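You operate a simulated robot arm through the tools that you are given. There is no shell and no other tool. Be economical: measure what you need, move in short steps, check, and stop when the job is done.

You are at the controls of a simulated robot arm. One attempt, no reset.

TASK
In the patch drawer, move the white plug to the plant socket.
Fine: it is the lowest drawer; mute the dark line amplifier and switch it off first; shut the drawer and switch it on again, still muted.

It is judged by the outcome, as a careful person would: the job done as asked, and still so three seconds after it is handed in. It fails if anything else is knocked over, pushed out of place, dropped, spilled or broken.

THE ROBOT
A 7-joint arm with a two-finger parallel gripper, fixed in place. Base frame: the origin is at the foot of the arm, x ahead of it, y to its left, z up. Units: m, rad, N and s.
With the tool pointing down near the work surface it reaches from about 0.3 to 0.7 m from the base axis. Its first joint turns from -1.152 to 1.152 rad. Payload 1.57 kg.
The TCP is the grasp point between the finger pads, 0.03 m short of the fingertips. In the tool frame z runs along the fingers and y along their closing line. Largest opening 0.11 m; finger width 0.024, thickness 0.012; the body of the gripper, 0.048 by 0.112 m, starts 0.078 m behind the TCP.
Orientation is that of the tool frame in the base frame, as [roll, pitch, yaw] about the fixed x, y, z axes, in that order (R = Rz(yaw) Ry(pitch) Rx(roll)). With the fingers straight down and closing along the base's y, the tool's x points along the base's -x, its y along +y and its z along -z.

THE INTERFACE
- The arm moves only by the tool play_rows. Its argument "deltas" is a list of rows, each a list of 7 numbers: the shift along the base's x, y, z in units of 250 mm (1.0 is 250 mm), then the turn, a rotation vector about the base's x, y, z in units of 90 degrees (1.0 is 90 degrees), then the opening, from 0 (shut) to 1 (fully open). In form: [[tx, ty, tz, wx, wy, wz, gripper], ...]. A call has 1 to 12 rows; each row is the pose to reach, as a shift and turn from the pose commanded when the call began. A call with a number of a shift or a turn outside -1 to 1 is refused whole. A row lasts 0.2 s, in which the tool goes at most 0.05 m and 0.15 rad; a call with a longer step from one row to the next is refused whole, and so is a gripper value outside its range. Where a pose cannot be reached the arm comes as near as it can. A force on the tool above 90 N (or 10 N above the force at the start of the call, whichever is more), or a blocked arm, ends the call early, and 0.2 s more pass. The fingers move at their own pace (about 0.108 m/s each) and stop on an object; they squeeze with about 38 N. The grip force told is the motor's: it shows also when the fingers shut on nothing. Time passes only in rows, and 0.2 s behind the last, so rows that repeat a pose let the fingers close. The reply holds the time, the measured pose of the TCP, the force on the tool along the base axes, the opening and the grip force, in the units named above and with some noise, and new pictures: "show" is both (left out), scene, wrist or none.
- Cameras (640 x 400 px; columns grow to the right, rows downward): "scene" is fixed at [0.1767, -0.4003, 1.4062]; the picture's right is [0.66, -0.75, 0.00], its down [-0.41, -0.36, -0.84] and it looks along [0.63, 0.55, -0.54] (base axes); focal length 236 px, centre (320, 200). "wrist" rides on the gripper at [0.07, 0.016, -0.141] in the tool frame; the picture's right is [-0.23, 0.97, 0.00], its down [-0.85, -0.20, -0.48] and it looks along [-0.47, -0.11, 0.88] (tool axes); focal length 222 px, centre (320, 200). There is no depth. A picture from a camera that has moved, and an enlarged one, comes with that camera's place and axes in the base frame and with its lens.
- enlarge(camera, box): a new picture of the part [left, top, right, bottom] of that camera's present view, enlarged. No time passes.
- close_job(): hands the job in; it is judged then, once.

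Go step by step. Nothing tells you positions but the pictures and the camera data: compare them with the known pose of the tool, close in by small moves and look again before you grip or let go. The budget is 120 turns and 170 pictures, counting those below and the enlarged ones. Unless the task says otherwise, let go and move clear before handing in, and close with one line.

The tools are called by a JSON object that holds its "op" and its "data". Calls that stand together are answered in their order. play_rows: Moves the arm, as the interface text tells. Its arguments: {"type":"object","properties":{"deltas":{"type":"array","items":{"type":"array","items":{"type":"number"}}},"show":{"type":"string","enum":["both","scene","wrist","none"]}},"required":["deltas"]} The other tools are called the same way: enlarge (camera, box) takes an enlarged picture of a part of a camera's view; close_job () hands the job in.

At the start:

```text
time_s: 0.0
tool_pos: [0.3611, -0.0074, 1.3036]
tcp_rot: [3.141, -0.002, -3.141]
contact_force: [0.1, -0.7, 0.3]
opening: 0.1101
finger_force: 0.0
```

scene: 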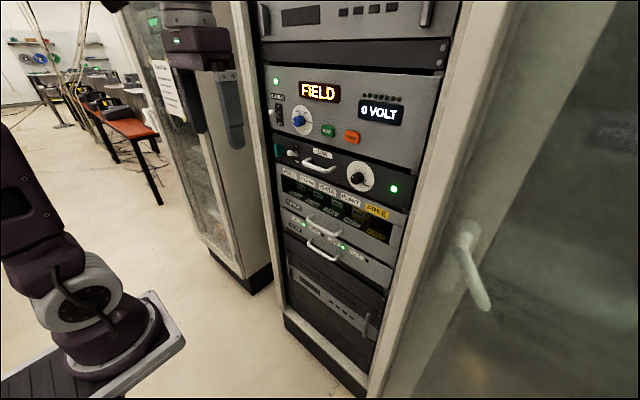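
wrist: 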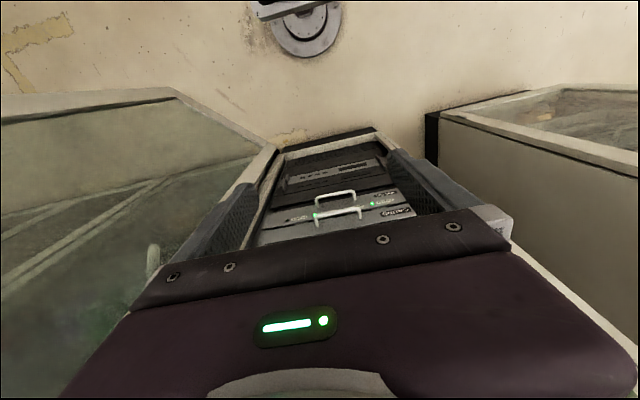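

I see a rack with several units: a console with FIELD/VOLT displays, a dark panel with a handle and knob, and a few drawers below it. I'll enlarge to read the labels.

{"op": "enlarge", "data": {"camera": "scene", "box": [260, 60, 450, 180]}}

{"op": "enlarge", "data": {"camera": "scene", "box": [260, 130, 420, 230]}}

{"op": "enlarge", "data": {"camera": "scene", "box": [270, 190, 430, 290]}}

{"op": "enlarge", "data": {"camera": "wrist", "box": [240, 130, 440, 255]}}

```text
3.33 times, centred on (355, 120) of scene
camera zoom: at [0.1767, -0.4003, 1.4062], right [0.66, -0.75, 0.0], down [-0.41, -0.36, -0.84], along [0.63, 0.55, -0.54], focal length 788 px, centre (203, 467)
```

zoom: 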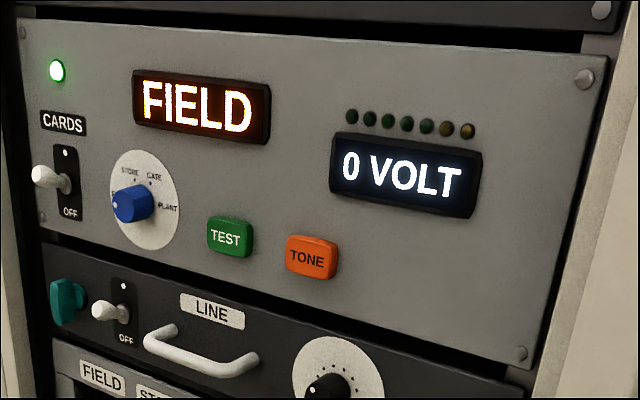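

```text
4.00 times, centred on (340, 180) of scene
camera zoom: at [0.1767, -0.4003, 1.4062], right [0.66, -0.75, 0.0], down [-0.41, -0.36, -0.84], along [0.63, 0.55, -0.54], focal length 945 px, centre (240, 280)
```

zoom: 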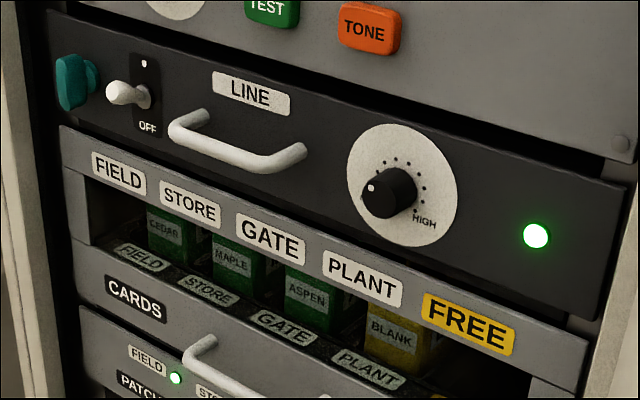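

```text
4.00 times, centred on (350, 240) of scene
camera zoom: at [0.1767, -0.4003, 1.4062], right [0.66, -0.75, 0.0], down [-0.41, -0.36, -0.84], along [0.63, 0.55, -0.54], focal length 945 px, centre (200, 40)
```

zoom: 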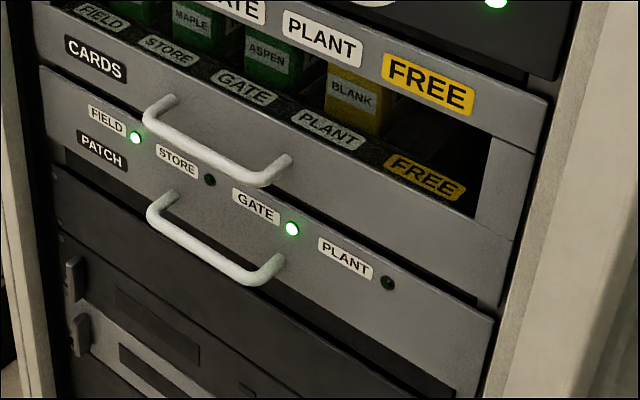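

```text
3.20 times, centred on (340, 192) of wrist
camera zoom: at [0.2914, 0.0083, 1.445], right [0.23, 0.97, 0.0], down [0.85, -0.2, 0.48], along [0.47, -0.11, -0.88], focal length 711 px, centre (256, 224)
```

zoom: 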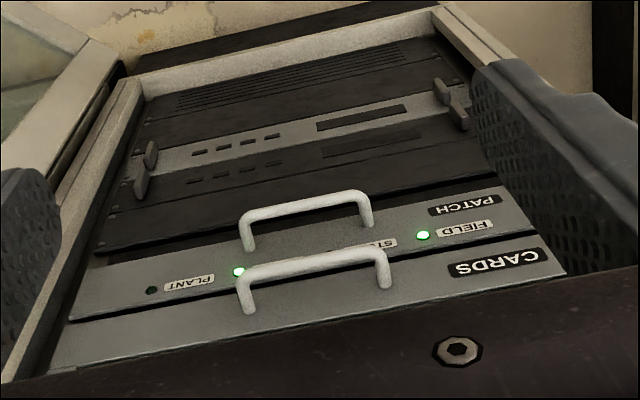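

The rack front lies near x≈0.65. The PATCH handle is near (0.62, -0.02, 0.82), and the LINE switch is near (0.63, 0.12, 1.13) with its knob near (0.63, -0.12, 1.13). I'll level the tool towards the rack to get a closer look.

{"op": "play_rows", "data": {"deltas": [[0, 0, -0.03, 0, -0.09, 0, 1], [0, 0, -0.06, 0, -0.18, 0, 1], [0, 0, -0.1, 0, -0.27, 0, 1], [0, 0, -0.15, 0, -0.36, 0, 1], [0, 0, -0.2, 0, -0.45, 0, 1], [0, 0, -0.25, 0, -0.54, 0, 1], [0, 0, -0.3, 0, -0.63, 0, 1], [0, 0, -0.35, 0, -0.72, 0, 1], [0, 0, -0.4, 0, -0.81, 0, 1], [0, 0, -0.45, 0, -0.9, 0, 1], [0, 0, -0.5, 0, -0.95, 0, 1], [0, 0, -0.55, 0, -1, 0, 1]]}}

```text
time_s: 2.6
tool_pos: [0.3887, -0.0285, 1.3037]
tcp_rot: [-2.967, 1.569, -2.968]
contact_force: [0.2, 0.2, -0.8]
opening: 0.1102
finger_force: 0.1
out of reach, approached as far as the arm can: row 9, 10, 11, 12
camera wrist: at [0.2475, -0.0134, 1.2337], right [0.0, 0.97, 0.23], down [-0.48, -0.2, 0.86], along [0.88, -0.11, 0.46], focal length 222 px, centre (320, 200)
```

scene: 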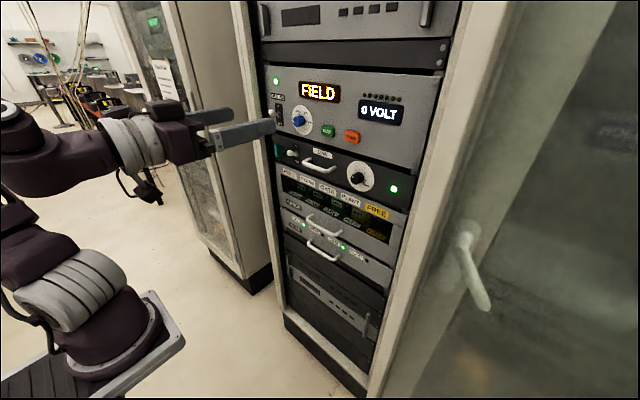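
wrist: 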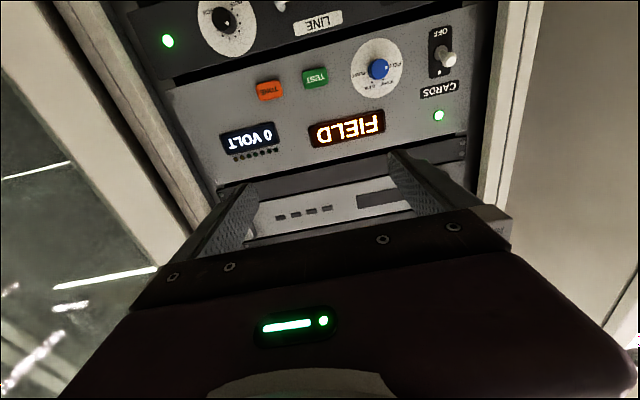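

Levelling the tool works, but the camera sits underneath and shows the panel upside down. I'll move forward a little and start rolling the tool over so the camera is on top.

{"op": "play_rows", "data": {"deltas": [[0.1, 0, 0, 0.09, 0, 0, 1], [0.15, 0, -0.1, 0.18, 0, 0, 1], [0.15, 0, -0.15, 0.27, 0, 0, 1], [0.15, 0, -0.2, 0.36, 0, 0, 1], [0.15, 0, -0.2, 0.45, 0, 0, 1], [0.15, 0, -0.2, 0.54, 0, 0, 1], [0.15, 0, -0.2, 0.63, 0, 0, 1], [0.15, 0, -0.2, 0.72, 0, 0, 1], [0.15, 0, -0.2, 0.81, 0, 0, 1], [0.15, 0, -0.2, 0.9, 0, 0, 1], [0.15, 0, -0.2, 0.95, 0, 0, 1], [0.15, 0, -0.2, 1, 0, 0, 1]]}}

```text
time_s: 5.2
tool_pos: [0.4376, -0.0408, 1.29]
tcp_rot: [1.572, -0.002, 1.571]
contact_force: [-0.4, -0.2, 0.3]
opening: 0.1102
finger_force: 0.0
out of reach, approached as far as the arm can: row 2, 3, 4, 5, 6, 7, 8, 9, 10, 11, 12
camera wrist: at [0.2966, 0.029, 1.306], right [0.0, -0.23, 0.97], down [-0.48, -0.85, -0.2], along [0.88, -0.47, -0.11], focal length 222 px, centre (320, 200)
```

scene: 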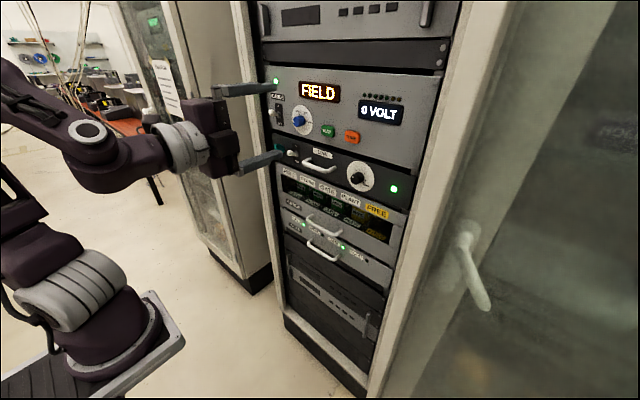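
wrist: 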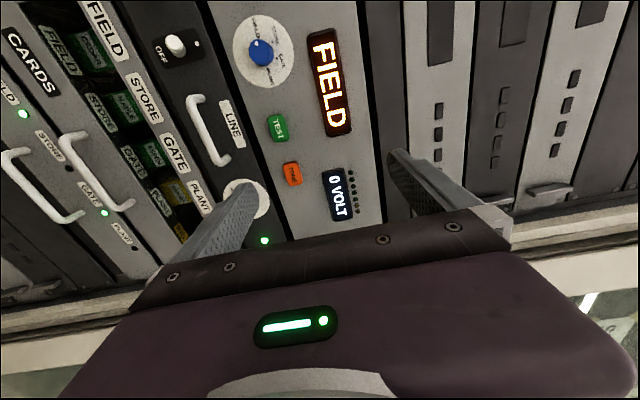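

The roll is reachable. I'll continue to the full 180° and move forward and down.

{"op": "play_rows", "data": {"deltas": [[0, 0, 0, 0.09, 0, 0, 1], [0, 0, 0, 0.18, 0, 0, 1], [0, 0, 0, 0.27, 0, 0, 1], [0, 0, 0, 0.36, 0, 0, 1], [0, 0, 0, 0.45, 0, 0, 1], [0, 0, 0, 0.54, 0, 0, 1], [0, 0, 0, 0.63, 0, 0, 1], [0, 0, 0, 0.72, 0, 0, 1], [0, 0, 0, 0.81, 0, 0, 1], [0, 0, 0, 0.9, 0, 0, 1], [0, 0, 0, 0.95, 0, 0, 1], [0, 0, 0, 1, 0, 0, 1]]}}

```text
time_s: 7.8
tool_pos: [0.4365, -0.0387, 1.291]
tcp_rot: [-2.465, -1.566, -0.673]
contact_force: [0.8, 0.7, -0.2]
opening: 0.11
finger_force: 0.0
camera wrist: at [0.2952, -0.0561, 1.36], right [0.0, -0.97, -0.23], down [-0.48, 0.2, -0.85], along [0.88, 0.11, -0.47], focal length 222 px, centre (320, 200)
```

scene: 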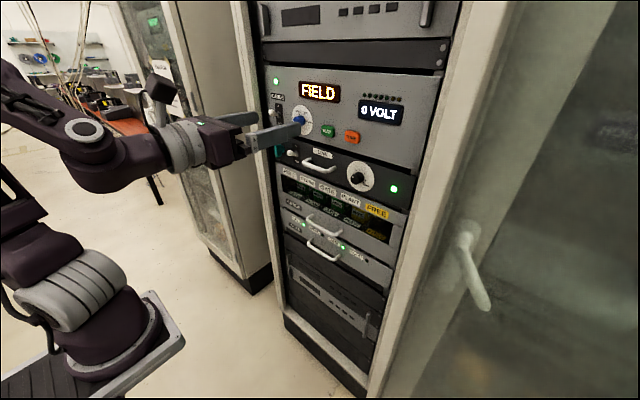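
wrist: 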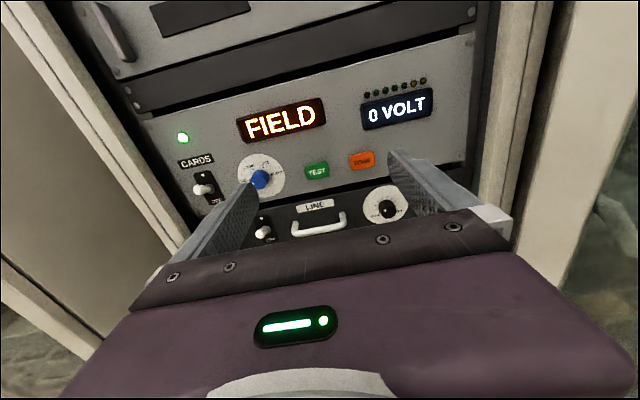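

{"op": "enlarge", "data": {"camera": "wrist", "box": [230, 180, 430, 250]}}

{"op": "enlarge", "data": {"camera": "scene", "box": [270, 140, 410, 228]}}

```text
3.20 times, centred on (330, 215) of wrist
camera zoom: at [0.2952, -0.0561, 1.36], right [0.0, -0.97, -0.23], down [-0.48, 0.2, -0.85], along [0.88, 0.11, -0.47], focal length 711 px, centre (288, 152)
```

zoom: 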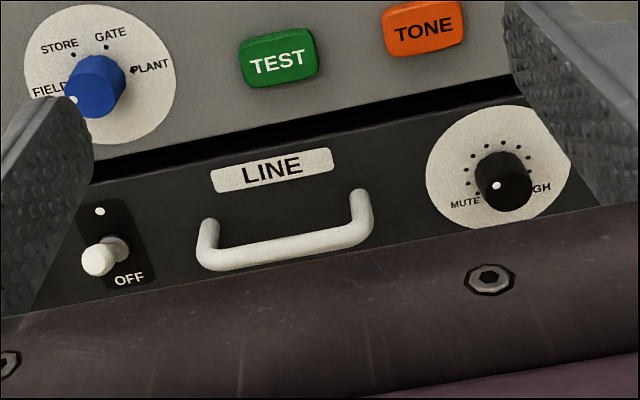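

```text
4.55 times, centred on (340, 184) of scene
camera zoom: at [0.1767, -0.4003, 1.4062], right [0.66, -0.75, 0.0], down [-0.41, -0.36, -0.84], along [0.63, 0.55, -0.54], focal length 1074 px, centre (229, 273)
```

zoom: 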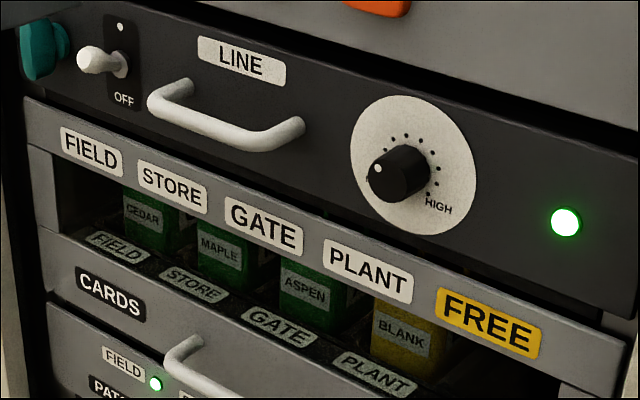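

The LINE knob runs from MUTE (lower left) to HIGH (lower right), and the switch is ON. I'll bring the gripper in front of the knob.

{"op": "play_rows", "data": {"deltas": [[0.07, -0.056, -0.105, 0, 0, 0, 0.6], [0.14, -0.112, -0.21, 0, 0, 0, 0.6], [0.21, -0.168, -0.315, 0, 0, 0, 0.6], [0.28, -0.224, -0.42, 0, 0, 0, 0.6], [0.35, -0.28, -0.525, 0, 0, 0, 0.6], [0.414, -0.337, -0.628, 0, 0, 0, 0.6], [0.414, -0.337, -0.628, 0, 0, 0, 0.6]]}}

```text
time_s: 9.4
tool_pos: [0.5362, -0.1239, 1.1313]
tcp_rot: [0.518, -1.571, 2.624]
contact_force: [0.2, 0.0, 0.7]
opening: 0.0661
finger_force: 0.0
out of reach, approached as far as the arm can: row 1, 2, 3, 4
camera wrist: at [0.3961, -0.1399, 1.2004], right [0.0, -0.97, -0.23], down [-0.48, 0.2, -0.86], along [0.88, 0.11, -0.47], focal length 222 px, centre (320, 200)
```

scene: 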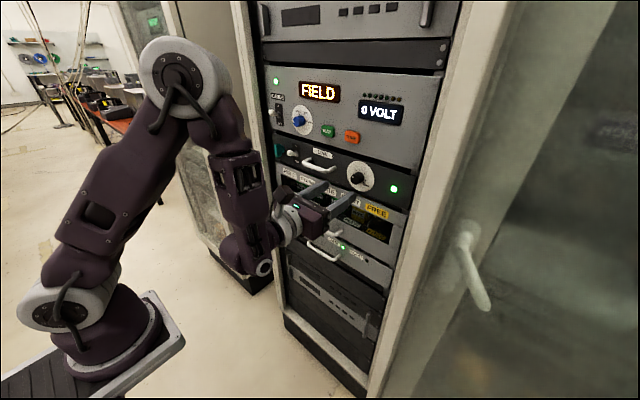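
wrist: 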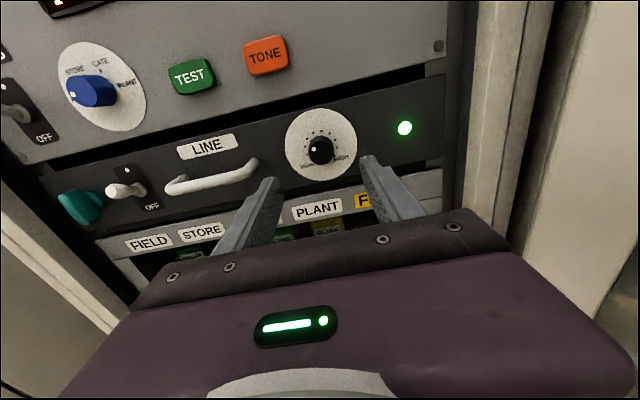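

{"op": "enlarge", "data": {"camera": "wrist", "box": [260, 95, 380, 190]}}

```text
4.21 times, centred on (320, 142) of wrist
camera zoom: at [0.3961, -0.1399, 1.2004], right [0.0, -0.97, -0.23], down [-0.48, 0.2, -0.86], along [0.88, 0.11, -0.47], focal length 935 px, centre (320, 442)
```

zoom: 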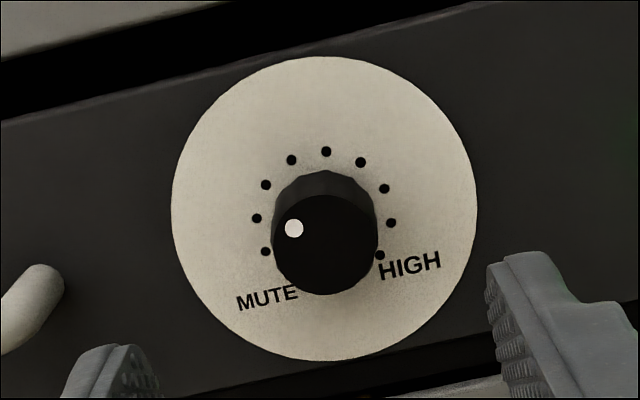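

The knob tip is at about (0.630, -0.124, 1.132), with the panel at x≈0.656. The dot is at about the third tick, so MUTE is about 60° counter-clockwise. I'll advance with the fingers around the knob.

{"op": "play_rows", "data": {"deltas": [[0.1, 0, 0, 0, 0, 0, 0.55], [0.2, 0, 0, 0, 0, 0, 0.55], [0.26, 0, 0, 0, 0, 0, 0.55], [0.31, 0, 0, 0, 0, 0, 0.55], [0.31, 0, 0, 0, 0, 0, 0.55]]}}

```text
time_s: 10.6
tool_pos: [0.6144, -0.1229, 1.1302]
tcp_rot: [-2.457, -1.569, -0.684]
contact_force: [-36.8, 1.9, -0.2]
opening: 0.0605
finger_force: 0.0
camera wrist: at [0.4741, -0.1407, 1.2008], right [0.0, -0.97, -0.23], down [-0.48, 0.2, -0.85], along [0.88, 0.11, -0.47], focal length 222 px, centre (320, 200)
```

scene: 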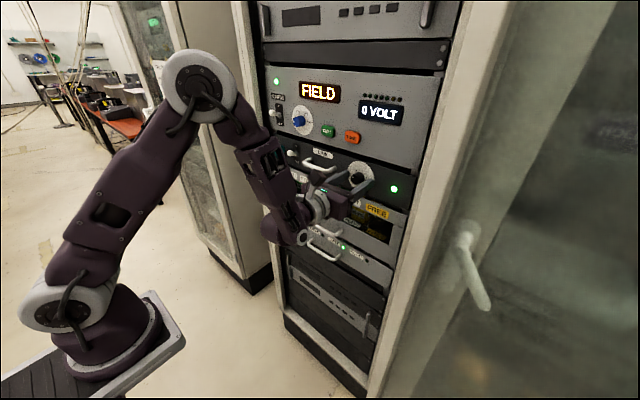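
wrist: 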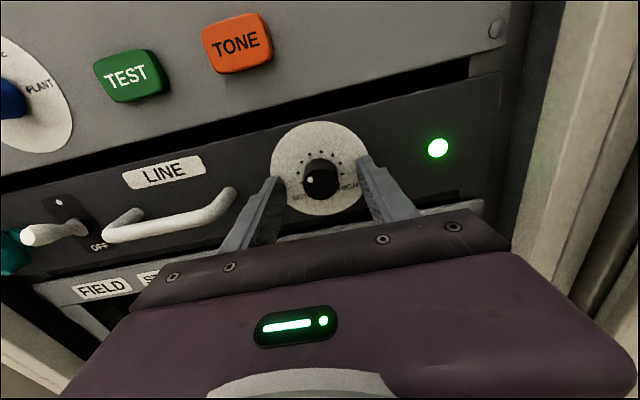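

The fingertips have touched the panel, which puts it at x≈0.644. I'll back off slightly and then close on the knob.

{"op": "play_rows", "data": {"deltas": [[-0.045, 0, 0, 0, 0, 0, 0.55], [-0.045, 0, 0, 0, 0, 0, 0.3], [-0.045, 0, 0, 0, 0, 0, 0.2], [-0.045, 0, 0, 0, 0, 0, 0.2], [-0.045, 0, 0, 0, 0, 0, 0.2]]}}

{"op": "enlarge", "data": {"camera": "wrist", "box": [240, 100, 400, 220]}}

```text
time_s: 11.8
tool_pos: [0.6051, -0.1255, 1.1318]
tcp_rot: [-0.13, -1.57, -3.014]
contact_force: [3.1, -11.4, 2.8]
opening: 0.0262
finger_force: 36.9
camera wrist: at [0.4644, -0.1413, 1.2009], right [0.0, -0.97, -0.23], down [-0.48, 0.2, -0.86], along [0.88, 0.11, -0.47], focal length 222 px, centre (320, 200)
```

scene: 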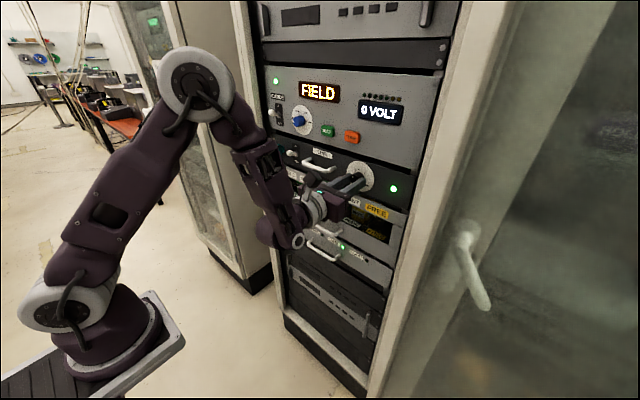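
wrist: 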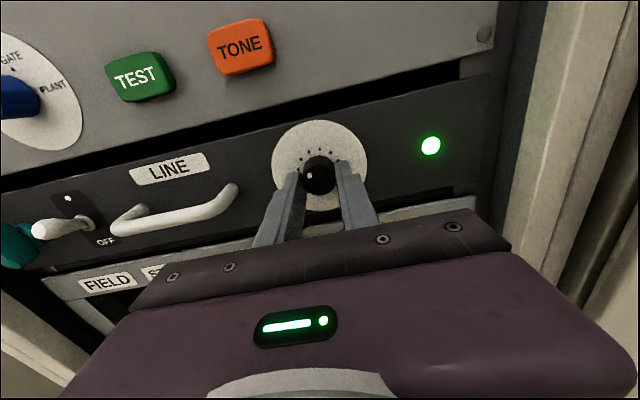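

```text
3.33 times, centred on (320, 160) of wrist
camera zoom: at [0.4644, -0.1413, 1.2009], right [0.0, -0.97, -0.23], down [-0.48, 0.2, -0.86], along [0.88, 0.11, -0.47], focal length 740 px, centre (320, 333)
```

zoom: 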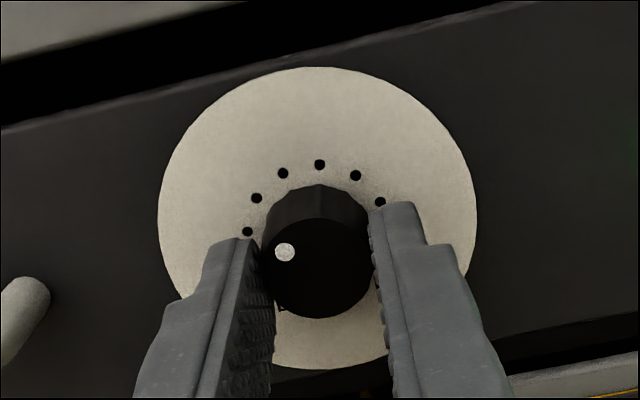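

The knob is gripped. I'll turn it counter-clockwise towards MUTE.

{"op": "play_rows", "data": {"deltas": [[0, 0, 0, -0.08, 0, 0, 0.2], [0, 0, 0, -0.16, 0, 0, 0.2], [0, 0, 0, -0.24, 0, 0, 0.2], [0, 0, 0, -0.32, 0, 0, 0.2], [0, 0, 0, -0.4, 0, 0, 0.2], [0, 0, 0, -0.48, 0, 0, 0.2], [0, 0, 0, -0.56, 0, 0, 0.2], [0, 0, 0, -0.62, 0, 0, 0.2], [0, 0, 0, -0.67, 0, 0, 0.2], [0, 0, 0, -0.67, 0, 0, 0.2]]}}

{"op": "enlarge", "data": {"camera": "wrist", "box": [240, 100, 400, 220]}}

```text
time_s: 14.0
tool_pos: [0.6048, -0.1269, 1.1335]
tcp_rot: [1.567, -0.519, 1.565]
contact_force: [-3.7, -28.7, 10.8]
opening: 0.0263
finger_force: 37.5
camera wrist: at [0.4651, -0.0742, 1.1809], right [-0.01, -0.68, 0.73], down [-0.48, -0.64, -0.6], along [0.88, -0.36, -0.32], focal length 222 px, centre (320, 200)
```

scene: 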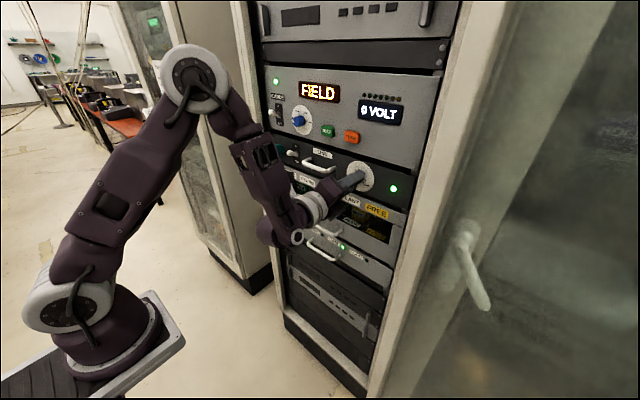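
wrist: 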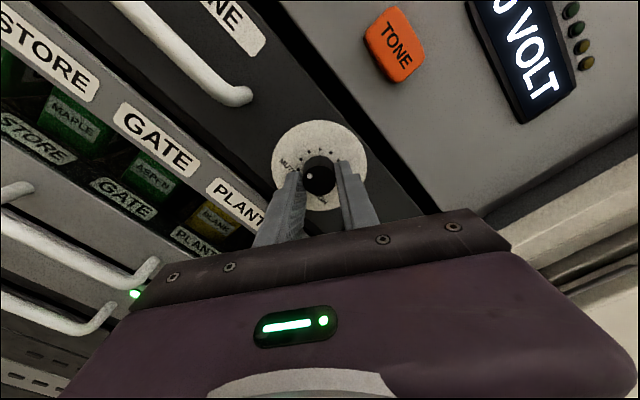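

```text
3.33 times, centred on (320, 160) of wrist
camera zoom: at [0.4651, -0.0742, 1.1809], right [-0.01, -0.68, 0.73], down [-0.48, -0.64, -0.6], along [0.88, -0.36, -0.32], focal length 740 px, centre (320, 333)
```

zoom: 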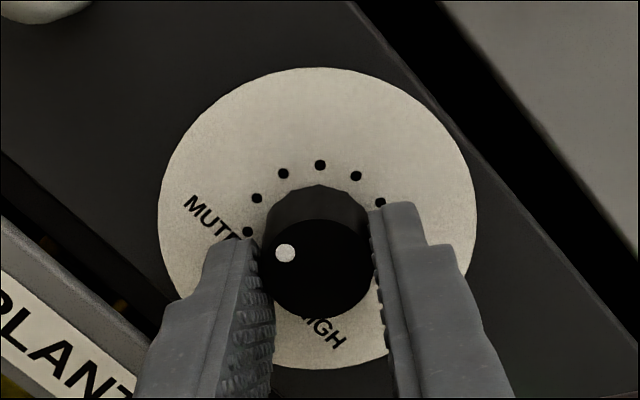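

The knob turned with the gripper, and the view now shows an extra tick next to MUTE that was hidden before. It needs about 30° more, and I'll ease off the side force too.

{"op": "play_rows", "data": {"deltas": [[0, -0.01, 0.003, -0.08, 0, 0, 0.2], [0, -0.014, 0.006, -0.16, 0, 0, 0.2], [0, -0.014, 0.006, -0.24, 0, 0, 0.2], [0, -0.014, 0.006, -0.32, 0, 0, 0.2], [0, -0.014, 0.006, -0.34, 0, 0, 0.2], [0, -0.014, 0.006, -0.34, 0, 0, 0.2]], "show": "wrist"}}

{"op": "enlarge", "data": {"camera": "wrist", "box": [240, 100, 400, 220]}}

```text
time_s: 15.4
tool_pos: [0.606, -0.1281, 1.1347]
tcp_rot: [1.572, 0.015, 1.571]
contact_force: [-5.5, -11.7, 9.2]
opening: 0.0263
finger_force: 37.1
camera wrist: at [0.4648, -0.0581, 1.1493], right [0.0, -0.21, 0.98], down [-0.48, -0.86, -0.19], along [0.88, -0.47, -0.1], focal length 222 px, centre (320, 200)
```

wrist: 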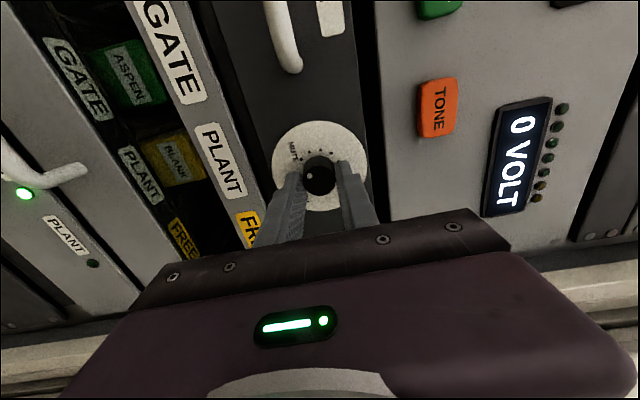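

```text
3.33 times, centred on (320, 160) of wrist
camera zoom: at [0.4648, -0.0581, 1.1493], right [0.0, -0.21, 0.98], down [-0.48, -0.86, -0.19], along [0.88, -0.47, -0.1], focal length 740 px, centre (320, 333)
```

zoom: 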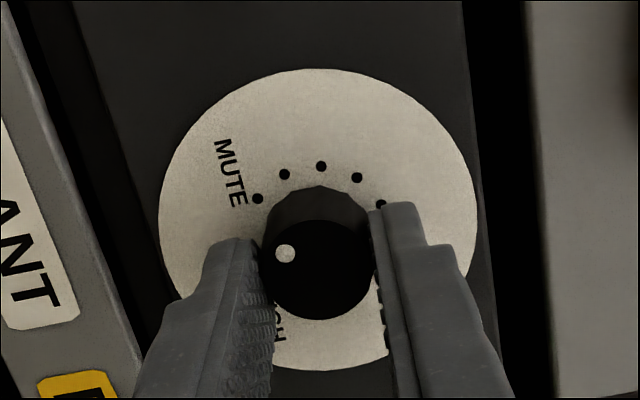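

The dot now lines up with the first tick, right beside MUTE. I'll release and back away, then rotate the gripper back upright.

{"op": "play_rows", "data": {"deltas": [[0, 0, 0, 0, 0, 0, 0.4], [0, 0, 0, 0, 0, 0, 0.55], [-0.15, 0, 0, 0, 0, 0, 0.55], [-0.3, 0, 0, 0, 0, 0, 0.55], [-0.3, 0.04, 0, 0.08, 0, 0, 0.5], [-0.3, 0.08, 0, 0.16, 0, 0, 0.4], [-0.3, 0.12, 0, 0.24, 0, 0, 0.3], [-0.3, 0.16, 0, 0.32, 0, 0, 0.2], [-0.3, 0.2, 0, 0.4, 0, 0, 0.1], [-0.3, 0.24, 0, 0.48, 0, 0, 0], [-0.3, 0.28, 0, 0.56, 0, 0, 0], [-0.3, 0.32, 0, 0.64, 0, 0, 0]], "show": "none"}}

{"op": "play_rows", "data": {"deltas": [[0, 0.15, 0.05, 0.09, 0, 0, 0], [0, 0.3, 0.1, 0.18, 0, 0, 0], [0, 0.45, 0.15, 0.27, 0, 0, 0], [0, 0.6, 0.2, 0.36, 0, 0, 0], [0, 0.6, 0.2, 0.36, 0, 0, 0]]}}

```text
time_s: 18.0
tool_pos: [0.5546, -0.0569, 1.1505]
tcp_rot: [1.569, -0.99, 1.572]
contact_force: [0.1, -0.1, -0.7]
opening: 0.0
finger_force: 21.7
out of reach, approached as far as the arm can: row 8, 9, 10, 11, 12
```

```text
time_s: 19.2
tool_pos: [0.5536, 0.0951, 1.2013]
tcp_rot: [1.555, -1.554, 1.585]
contact_force: [-0.2, 0.2, -0.5]
opening: 0.0001
finger_force: 21.6
out of reach, approached as far as the arm can: row 1
camera wrist: at [0.4126, 0.0803, 1.2709], right [0.0, -0.98, -0.21], down [-0.48, 0.19, -0.86], along [0.88, 0.1, -0.47], focal length 222 px, centre (320, 200)
```

scene: 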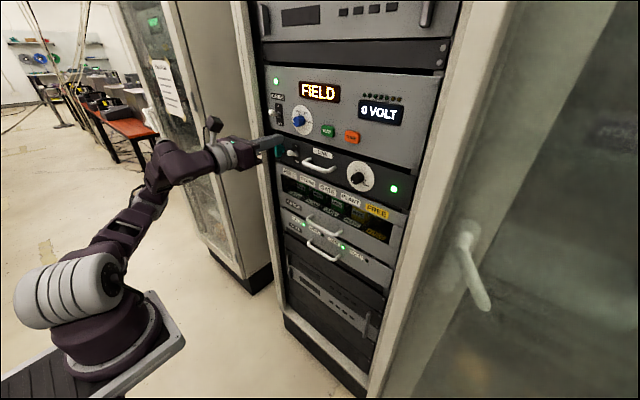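
wrist: 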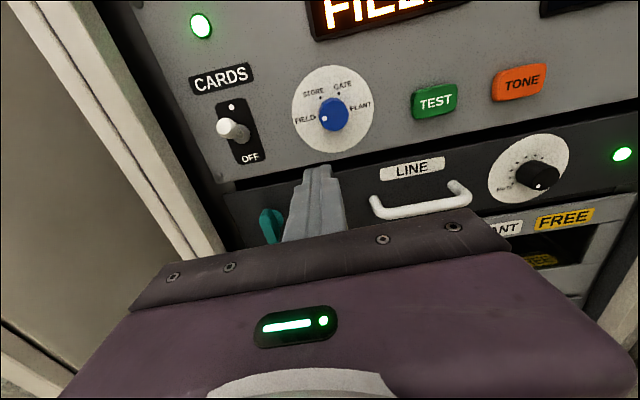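

{"op": "enlarge", "data": {"camera": "wrist", "box": [460, 120, 620, 220]}}

{"op": "enlarge", "data": {"camera": "scene", "box": [270, 140, 390, 215]}}

```text
4.00 times, centred on (540, 170) of wrist
camera zoom: at [0.4126, 0.0803, 1.2709], right [0.0, -0.98, -0.21], down [-0.48, 0.19, -0.86], along [0.88, 0.1, -0.47], focal length 888 px, centre (-560, 320)
```

zoom: 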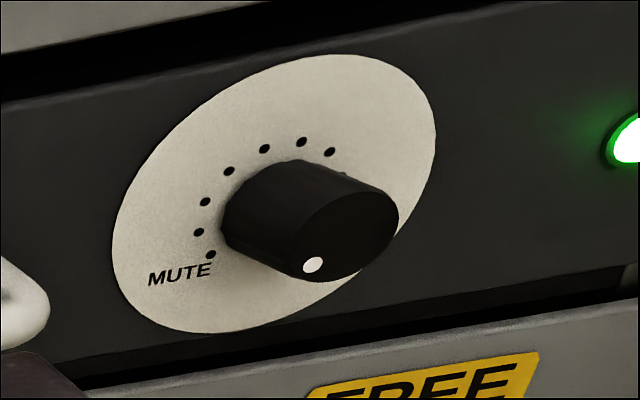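

```text
5.33 times, centred on (330, 178) of scene
camera zoom: at [0.1767, -0.4003, 1.4062], right [0.66, -0.75, 0.0], down [-0.41, -0.36, -0.84], along [0.63, 0.55, -0.54], focal length 1260 px, centre (267, 320)
```

zoom: 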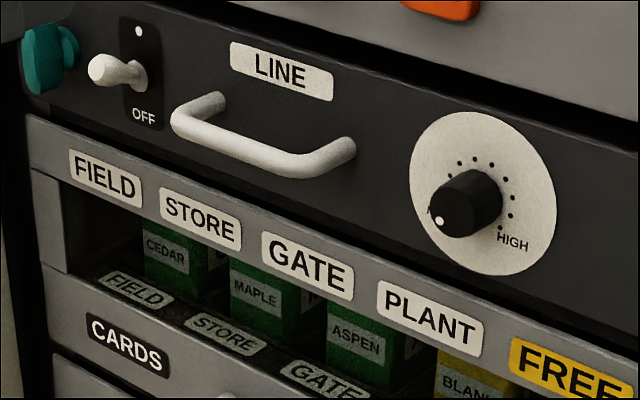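

The knob sits on the first tick at MUTE. The LINE switch lever tip is near (0.608, 0.098, 1.148) and tilted up for ON, so I'll bring the closed fingertips in just above it.

{"op": "play_rows", "data": {"deltas": [[0.05, 0.012, -0.06, 0, 0, 0, 0], [0.1, 0.012, -0.07, 0, 0, 0, 0], [0.16, 0.012, -0.07, 0, 0, 0, 0], [0.16, 0.012, -0.07, 0, 0, 0, 0]]}}

{"op": "enlarge", "data": {"camera": "scene", "box": [240, 110, 360, 185]}}

```text
time_s: 20.2
tool_pos: [0.5941, 0.0972, 1.1841]
tcp_rot: [1.547, -1.556, 1.593]
contact_force: [0.6, 0.5, -0.3]
opening: 0.0
finger_force: 21.1
camera wrist: at [0.4536, 0.0817, 1.2536], right [0.0, -0.98, -0.21], down [-0.48, 0.19, -0.86], along [0.88, 0.1, -0.47], focal length 222 px, centre (320, 200)
```

scene: 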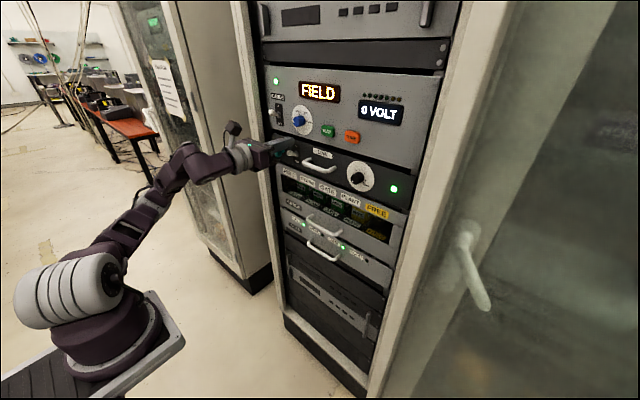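
wrist: 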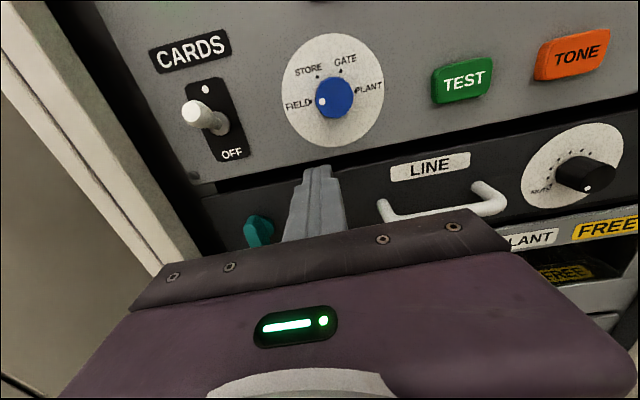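

```text
5.33 times, centred on (300, 148) of scene
camera zoom: at [0.1767, -0.4003, 1.4062], right [0.66, -0.75, 0.0], down [-0.41, -0.36, -0.84], along [0.63, 0.55, -0.54], focal length 1260 px, centre (427, 480)
```

zoom: 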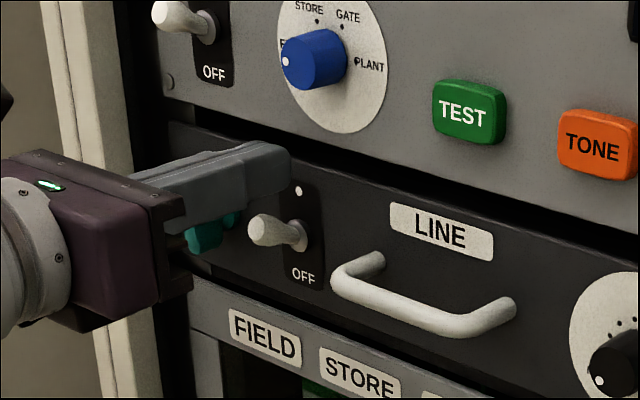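

Fingers are above the lever as planned. I'll push down.

{"op": "play_rows", "data": {"deltas": [[0, 0, -0.06, 0, 0, 0, 0], [0, 0, -0.11, 0, 0, 0, 0], [0, 0, -0.16, 0, 0, 0, 0], [0, 0, -0.2, 0, 0, 0, 0], [0, 0, -0.22, 0, 0, 0, 0]]}}

{"op": "enlarge", "data": {"camera": "scene", "box": [240, 110, 360, 185]}}

```text
time_s: 21.4
tool_pos: [0.5939, 0.0967, 1.1407]
tcp_rot: [0.333, -1.539, 2.812]
contact_force: [1.1, -0.6, 76.4]
opening: 0.0
finger_force: 21.1
camera wrist: at [0.4515, 0.0802, 1.2056], right [0.01, -0.98, -0.22], down [-0.45, 0.19, -0.87], along [0.89, 0.11, -0.44], focal length 222 px, centre (320, 200)
```

scene: 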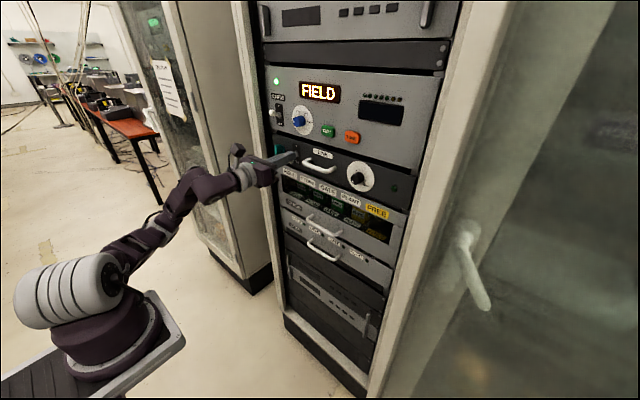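
wrist: 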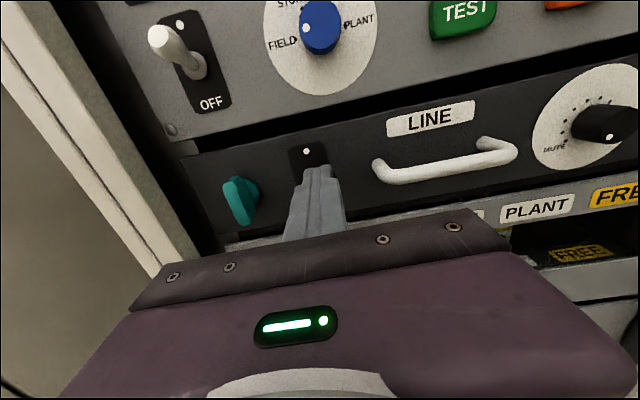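

```text
5.33 times, centred on (300, 148) of scene
camera zoom: at [0.1752, -0.4005, 1.4063], right [0.66, -0.75, 0.0], down [-0.41, -0.36, -0.84], along [0.63, 0.55, -0.54], focal length 1260 px, centre (427, 480)
```

zoom: 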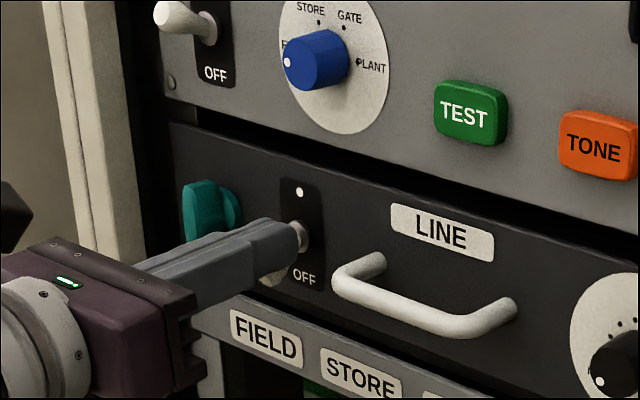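

The amplifier is off: its LED, the VOLT display and the patch LEDs are all dark. I'll lift off, back away, and turn the gripper towards a vertical-closing grasp for the PATCH handle.

{"op": "play_rows", "data": {"deltas": [[0, 0, 0.08, 0, 0, 0, 0], [0, 0, 0.14, 0, 0, 0, 0], [-0.15, 0, 0.14, 0, 0, 0, 0], [-0.3, 0, 0.14, 0, 0, 0, 0], [-0.4, -0.05, 0.1, -0.09, 0, 0, 0], [-0.4, -0.1, 0.05, -0.18, 0, 0, 0.1], [-0.4, -0.15, 0, -0.27, 0, 0, 0.2], [-0.4, -0.2, -0.05, -0.36, 0, 0, 0.3], [-0.4, -0.25, -0.1, -0.45, 0, 0, 0.4], [-0.4, -0.3, -0.15, -0.54, 0, 0, 0.5], [-0.4, -0.35, -0.2, -0.63, 0, 0, 0.5], [-0.4, -0.4, -0.25, -0.72, 0, 0, 0.5]], "show": "scene"}}

{"op": "enlarge", "data": {"camera": "scene", "box": [260, 130, 420, 230]}}

```text
time_s: 24.0
tool_pos: [0.5691, 0.0387, 1.0973]
tcp_rot: [1.59, -0.423, 1.548]
contact_force: [-0.3, 0.7, -0.7]
opening: 0.0546
finger_force: 0.0
out of reach, approached as far as the arm can: row 4, 5, 6, 7, 8, 9, 10, 11, 12
```

scene: 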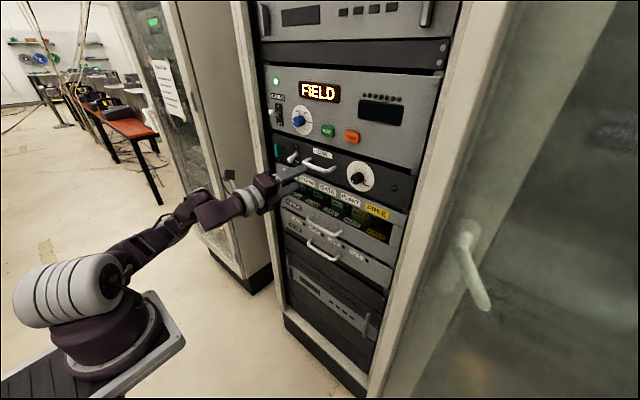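

```text
4.00 times, centred on (340, 180) of scene
camera zoom: at [0.1767, -0.4003, 1.4062], right [0.66, -0.75, 0.0], down [-0.41, -0.36, -0.84], along [0.63, 0.55, -0.54], focal length 945 px, centre (240, 280)
```

zoom: 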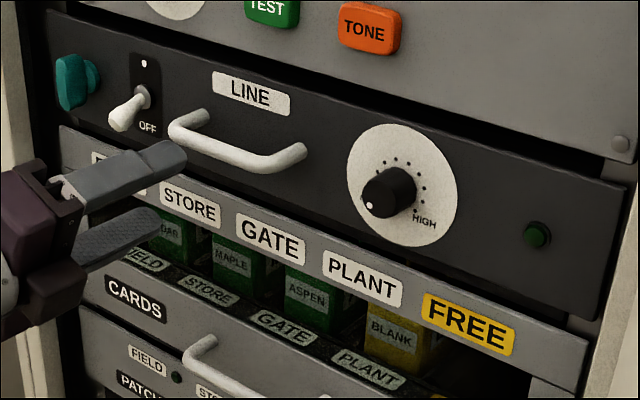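

The switch lever is down, the LED is off, and the knob is still on MUTE. I'll finish the roll and then tilt the tool downward.

{"op": "play_rows", "data": {"deltas": [[0, 0, 0, -0.09, 0, 0, 0.5], [0, 0, 0, -0.18, 0, 0, 0.5], [0, 0, 0, -0.27, 0, 0, 0.5]], "show": "none"}}

{"op": "play_rows", "data": {"deltas": [[-0.05, -0.05, 0, 0, 0.08, 0, 0.5], [-0.1, -0.1, 0, 0, 0.16, 0, 0.5], [-0.15, -0.15, 0, 0, 0.24, 0, 0.5], [-0.2, -0.2, 0, 0, 0.32, 0, 0.5], [-0.25, -0.24, 0, 0, 0.4, 0, 0.5], [-0.3, -0.24, -0.05, 0, 0.45, 0, 0.5], [-0.3, -0.24, -0.1, 0, 0.45, 0, 0.5]]}}

```text
time_s: 24.8
tool_pos: [0.5686, 0.0422, 1.1033]
tcp_rot: [1.575, 0.001, 1.566]
contact_force: [0.0, -0.3, -0.9]
opening: 0.0552
finger_force: 0.1
out of reach, approached as far as the arm can: row 1, 2, 3
```

```text
time_s: 26.4
tool_pos: [0.494, -0.0183, 1.0784]
tcp_rot: [2.279, 0.001, 1.573]
contact_force: [-0.3, 0.2, 0.5]
opening: 0.0552
finger_force: 0.0
out of reach, approached as far as the arm can: row 1
camera wrist: at [0.398, 0.0508, 1.1821], right [0.63, -0.23, 0.74], down [-0.49, -0.85, 0.16], along [0.6, -0.47, -0.65], focal length 222 px, centre (320, 200)
```

scene: 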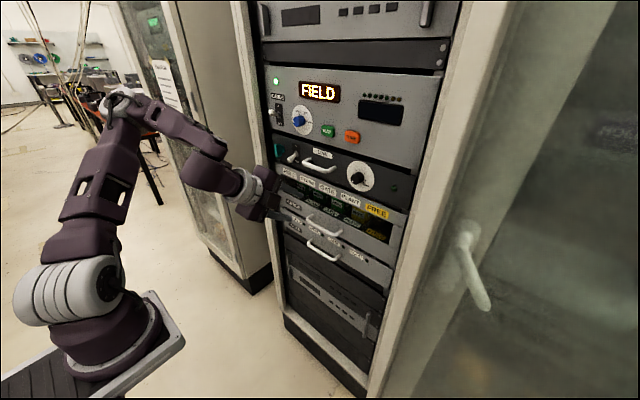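
wrist: 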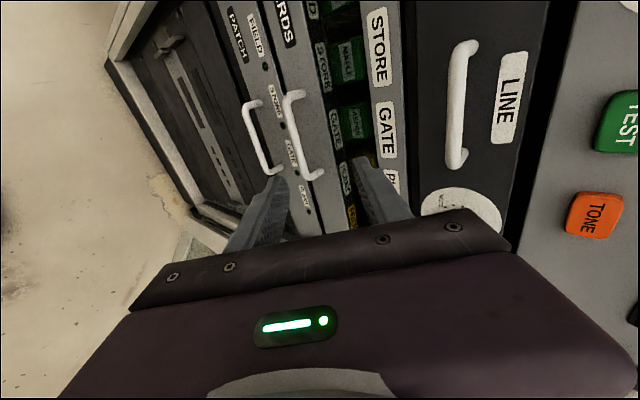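

{"op": "play_rows", "data": {"deltas": [[0, 0, -0.17, 0, 0, 0, 0.5], [0, 0, -0.34, 0, 0, 0, 0.5], [0, 0, -0.51, 0, 0, 0, 0.5], [0, 0, -0.67, 0, 0, 0, 0.5], [0, 0, -0.8, 0, 0, 0, 0.5], [0, 0, -0.8, 0, 0, 0, 0.5]]}}

{"op": "enlarge", "data": {"camera": "scene", "box": [260, 180, 420, 280]}}

```text
time_s: 27.8
tool_pos: [0.4943, -0.0165, 0.8793]
tcp_rot: [2.278, 0.002, 1.57]
contact_force: [0.6, -0.2, 0.0]
opening: 0.055
finger_force: 0.0
camera wrist: at [0.3982, 0.0526, 0.9836], right [0.63, -0.23, 0.74], down [-0.49, -0.85, 0.16], along [0.6, -0.47, -0.65], focal length 222 px, centre (320, 200)
```

scene: 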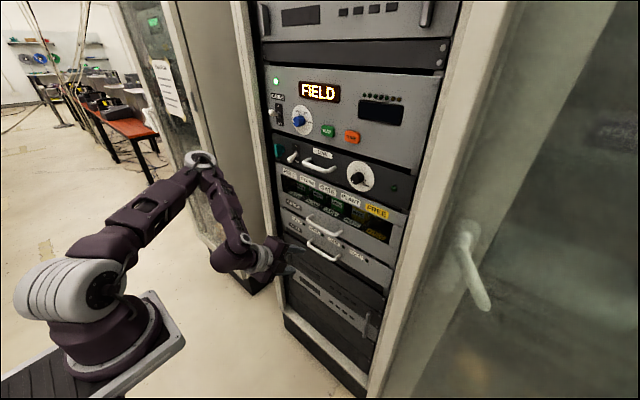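
wrist: 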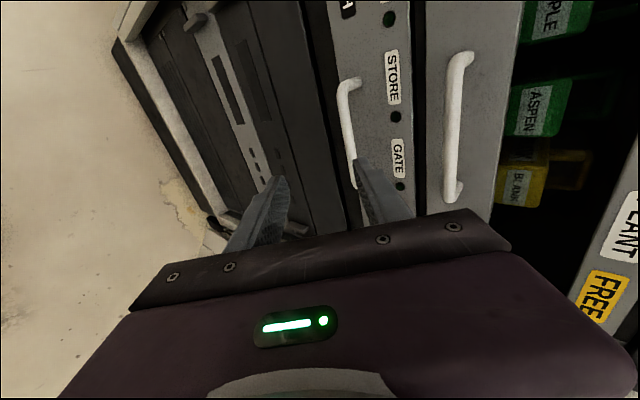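

```text
4.00 times, centred on (340, 230) of scene
camera zoom: at [0.1767, -0.4003, 1.4062], right [0.66, -0.75, 0.0], down [-0.41, -0.36, -0.84], along [0.63, 0.55, -0.54], focal length 945 px, centre (240, 80)
```

zoom: 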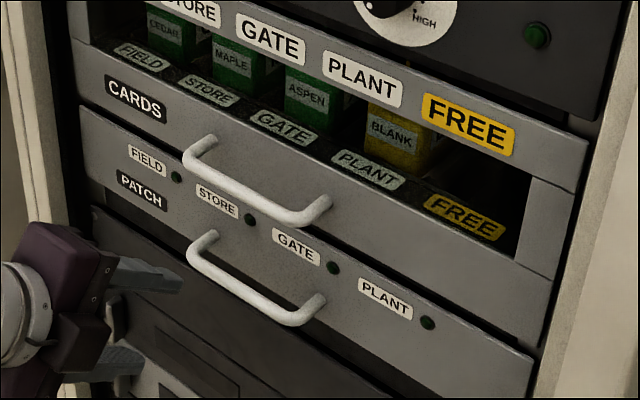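

The PATCH handle bar is at about (0.619, -0.024, 0.825). I'll flatten the tilt to about 20° to clear the panel and go to a pre-grasp position.

{"op": "play_rows", "data": {"deltas": [[0.05, -0.01, -0.03, 0, -0.075, 0, 0.42], [0.1, -0.02, -0.06, 0, -0.15, 0, 0.42], [0.16, -0.03, -0.09, 0, -0.225, 0, 0.42], [0.204, -0.03, -0.111, 0, -0.225, 0, 0.42], [0.204, -0.03, -0.111, 0, -0.225, 0, 0.42]]}}

{"op": "enlarge", "data": {"camera": "scene", "box": [260, 190, 380, 265]}}

```text
time_s: 29.0
tool_pos: [0.5079, -0.0183, 0.8736]
tcp_rot: [2.16, 0.0, 1.569]
contact_force: [0.4, -0.5, -0.3]
opening: 0.0462
finger_force: 0.1
out of reach, approached as far as the arm can: row 2, 3, 4, 5
camera wrist: at [0.3993, 0.0503, 0.9637], right [0.54, -0.23, 0.81], down [-0.51, -0.85, 0.1], along [0.67, -0.47, -0.58], focal length 222 px, centre (320, 200)
```

scene: 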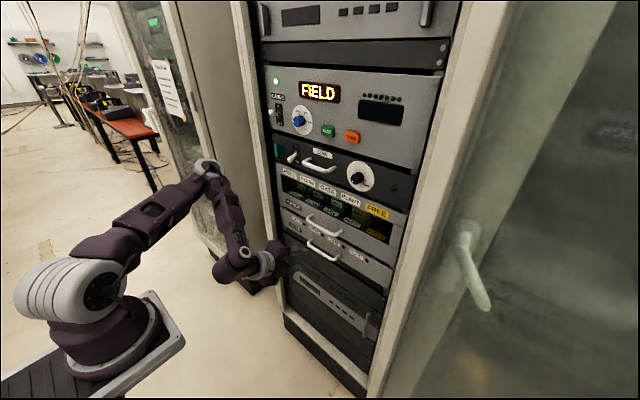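
wrist: 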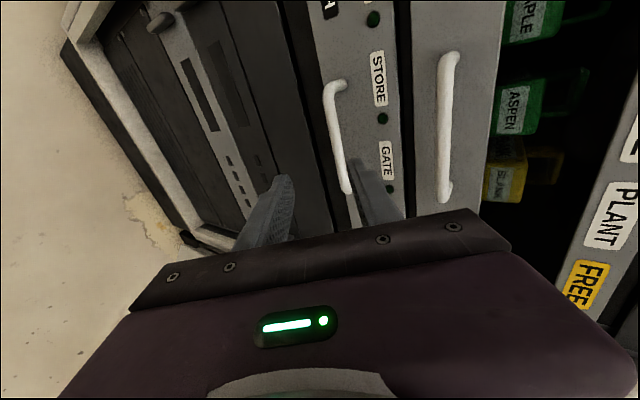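

```text
5.33 times, centred on (320, 228) of scene
camera zoom: at [0.1767, -0.4003, 1.4062], right [0.66, -0.75, 0.0], down [-0.41, -0.36, -0.84], along [0.63, 0.55, -0.54], focal length 1260 px, centre (320, 53)
```

zoom: 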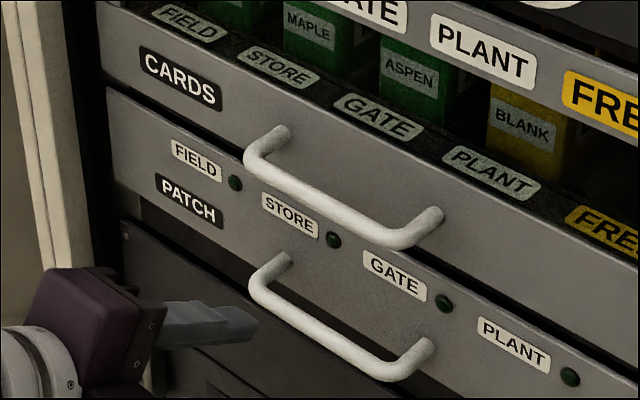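

The tilt stops at about 34° here, probably on a wrist limit. I'll move nearer to the handle, where it may flatten more.

{"op": "play_rows", "data": {"deltas": [[0.1, -0.024, -0.02, 0, 0, 0, 0.3], [0.18, -0.024, -0.02, 0, 0, 0, 0.3], [0.18, -0.024, -0.02, 0, -0.08, 0, 0.3], [0.18, -0.024, -0.02, 0, -0.14, 0, 0.3], [0.18, -0.024, -0.02, 0, -0.14, 0, 0.3]]}}

{"op": "enlarge", "data": {"camera": "scene", "box": [260, 190, 380, 265]}}

```text
time_s: 30.2
tool_pos: [0.5524, -0.0257, 0.8678]
tcp_rot: [2.159, -0.001, 1.571]
contact_force: [-0.1, 0.2, 1.1]
opening: 0.0329
finger_force: 0.0
out of reach, approached as far as the arm can: row 3, 4, 5
camera wrist: at [0.445, 0.0435, 0.9595], right [0.54, -0.23, 0.81], down [-0.51, -0.85, 0.1], along [0.67, -0.47, -0.58], focal length 222 px, centre (320, 200)
```

scene: 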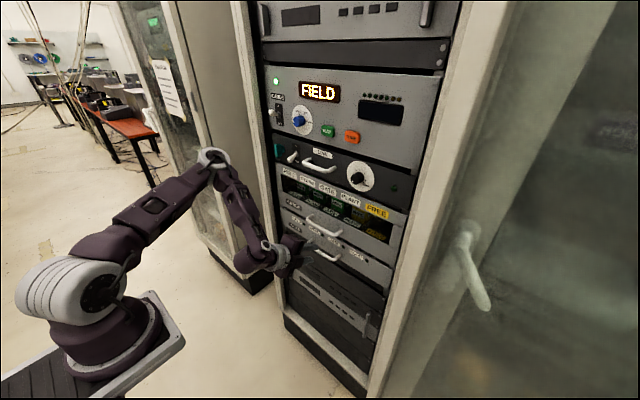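
wrist: 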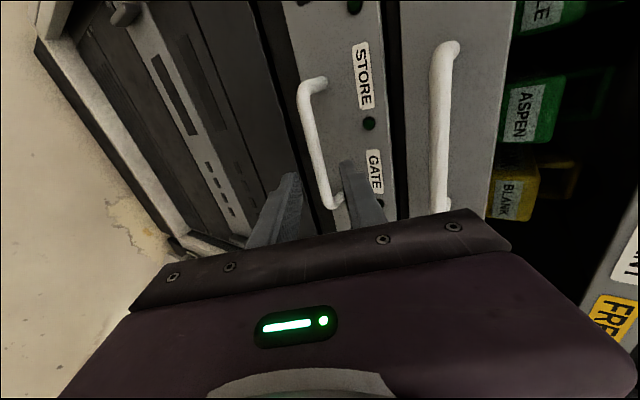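

```text
5.33 times, centred on (320, 228) of scene
camera zoom: at [0.1767, -0.4003, 1.4062], right [0.66, -0.75, 0.0], down [-0.41, -0.36, -0.84], along [0.63, 0.55, -0.54], focal length 1260 px, centre (320, 53)
```

zoom: 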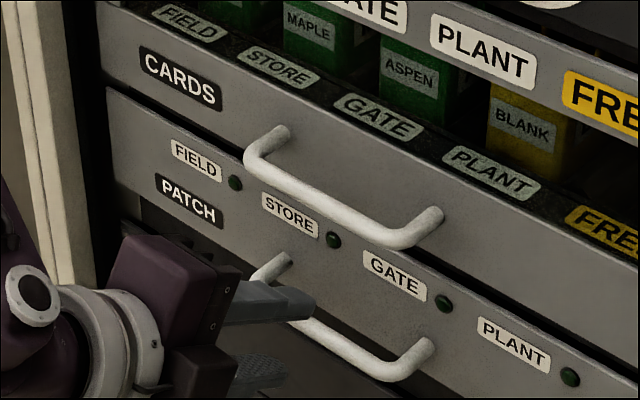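

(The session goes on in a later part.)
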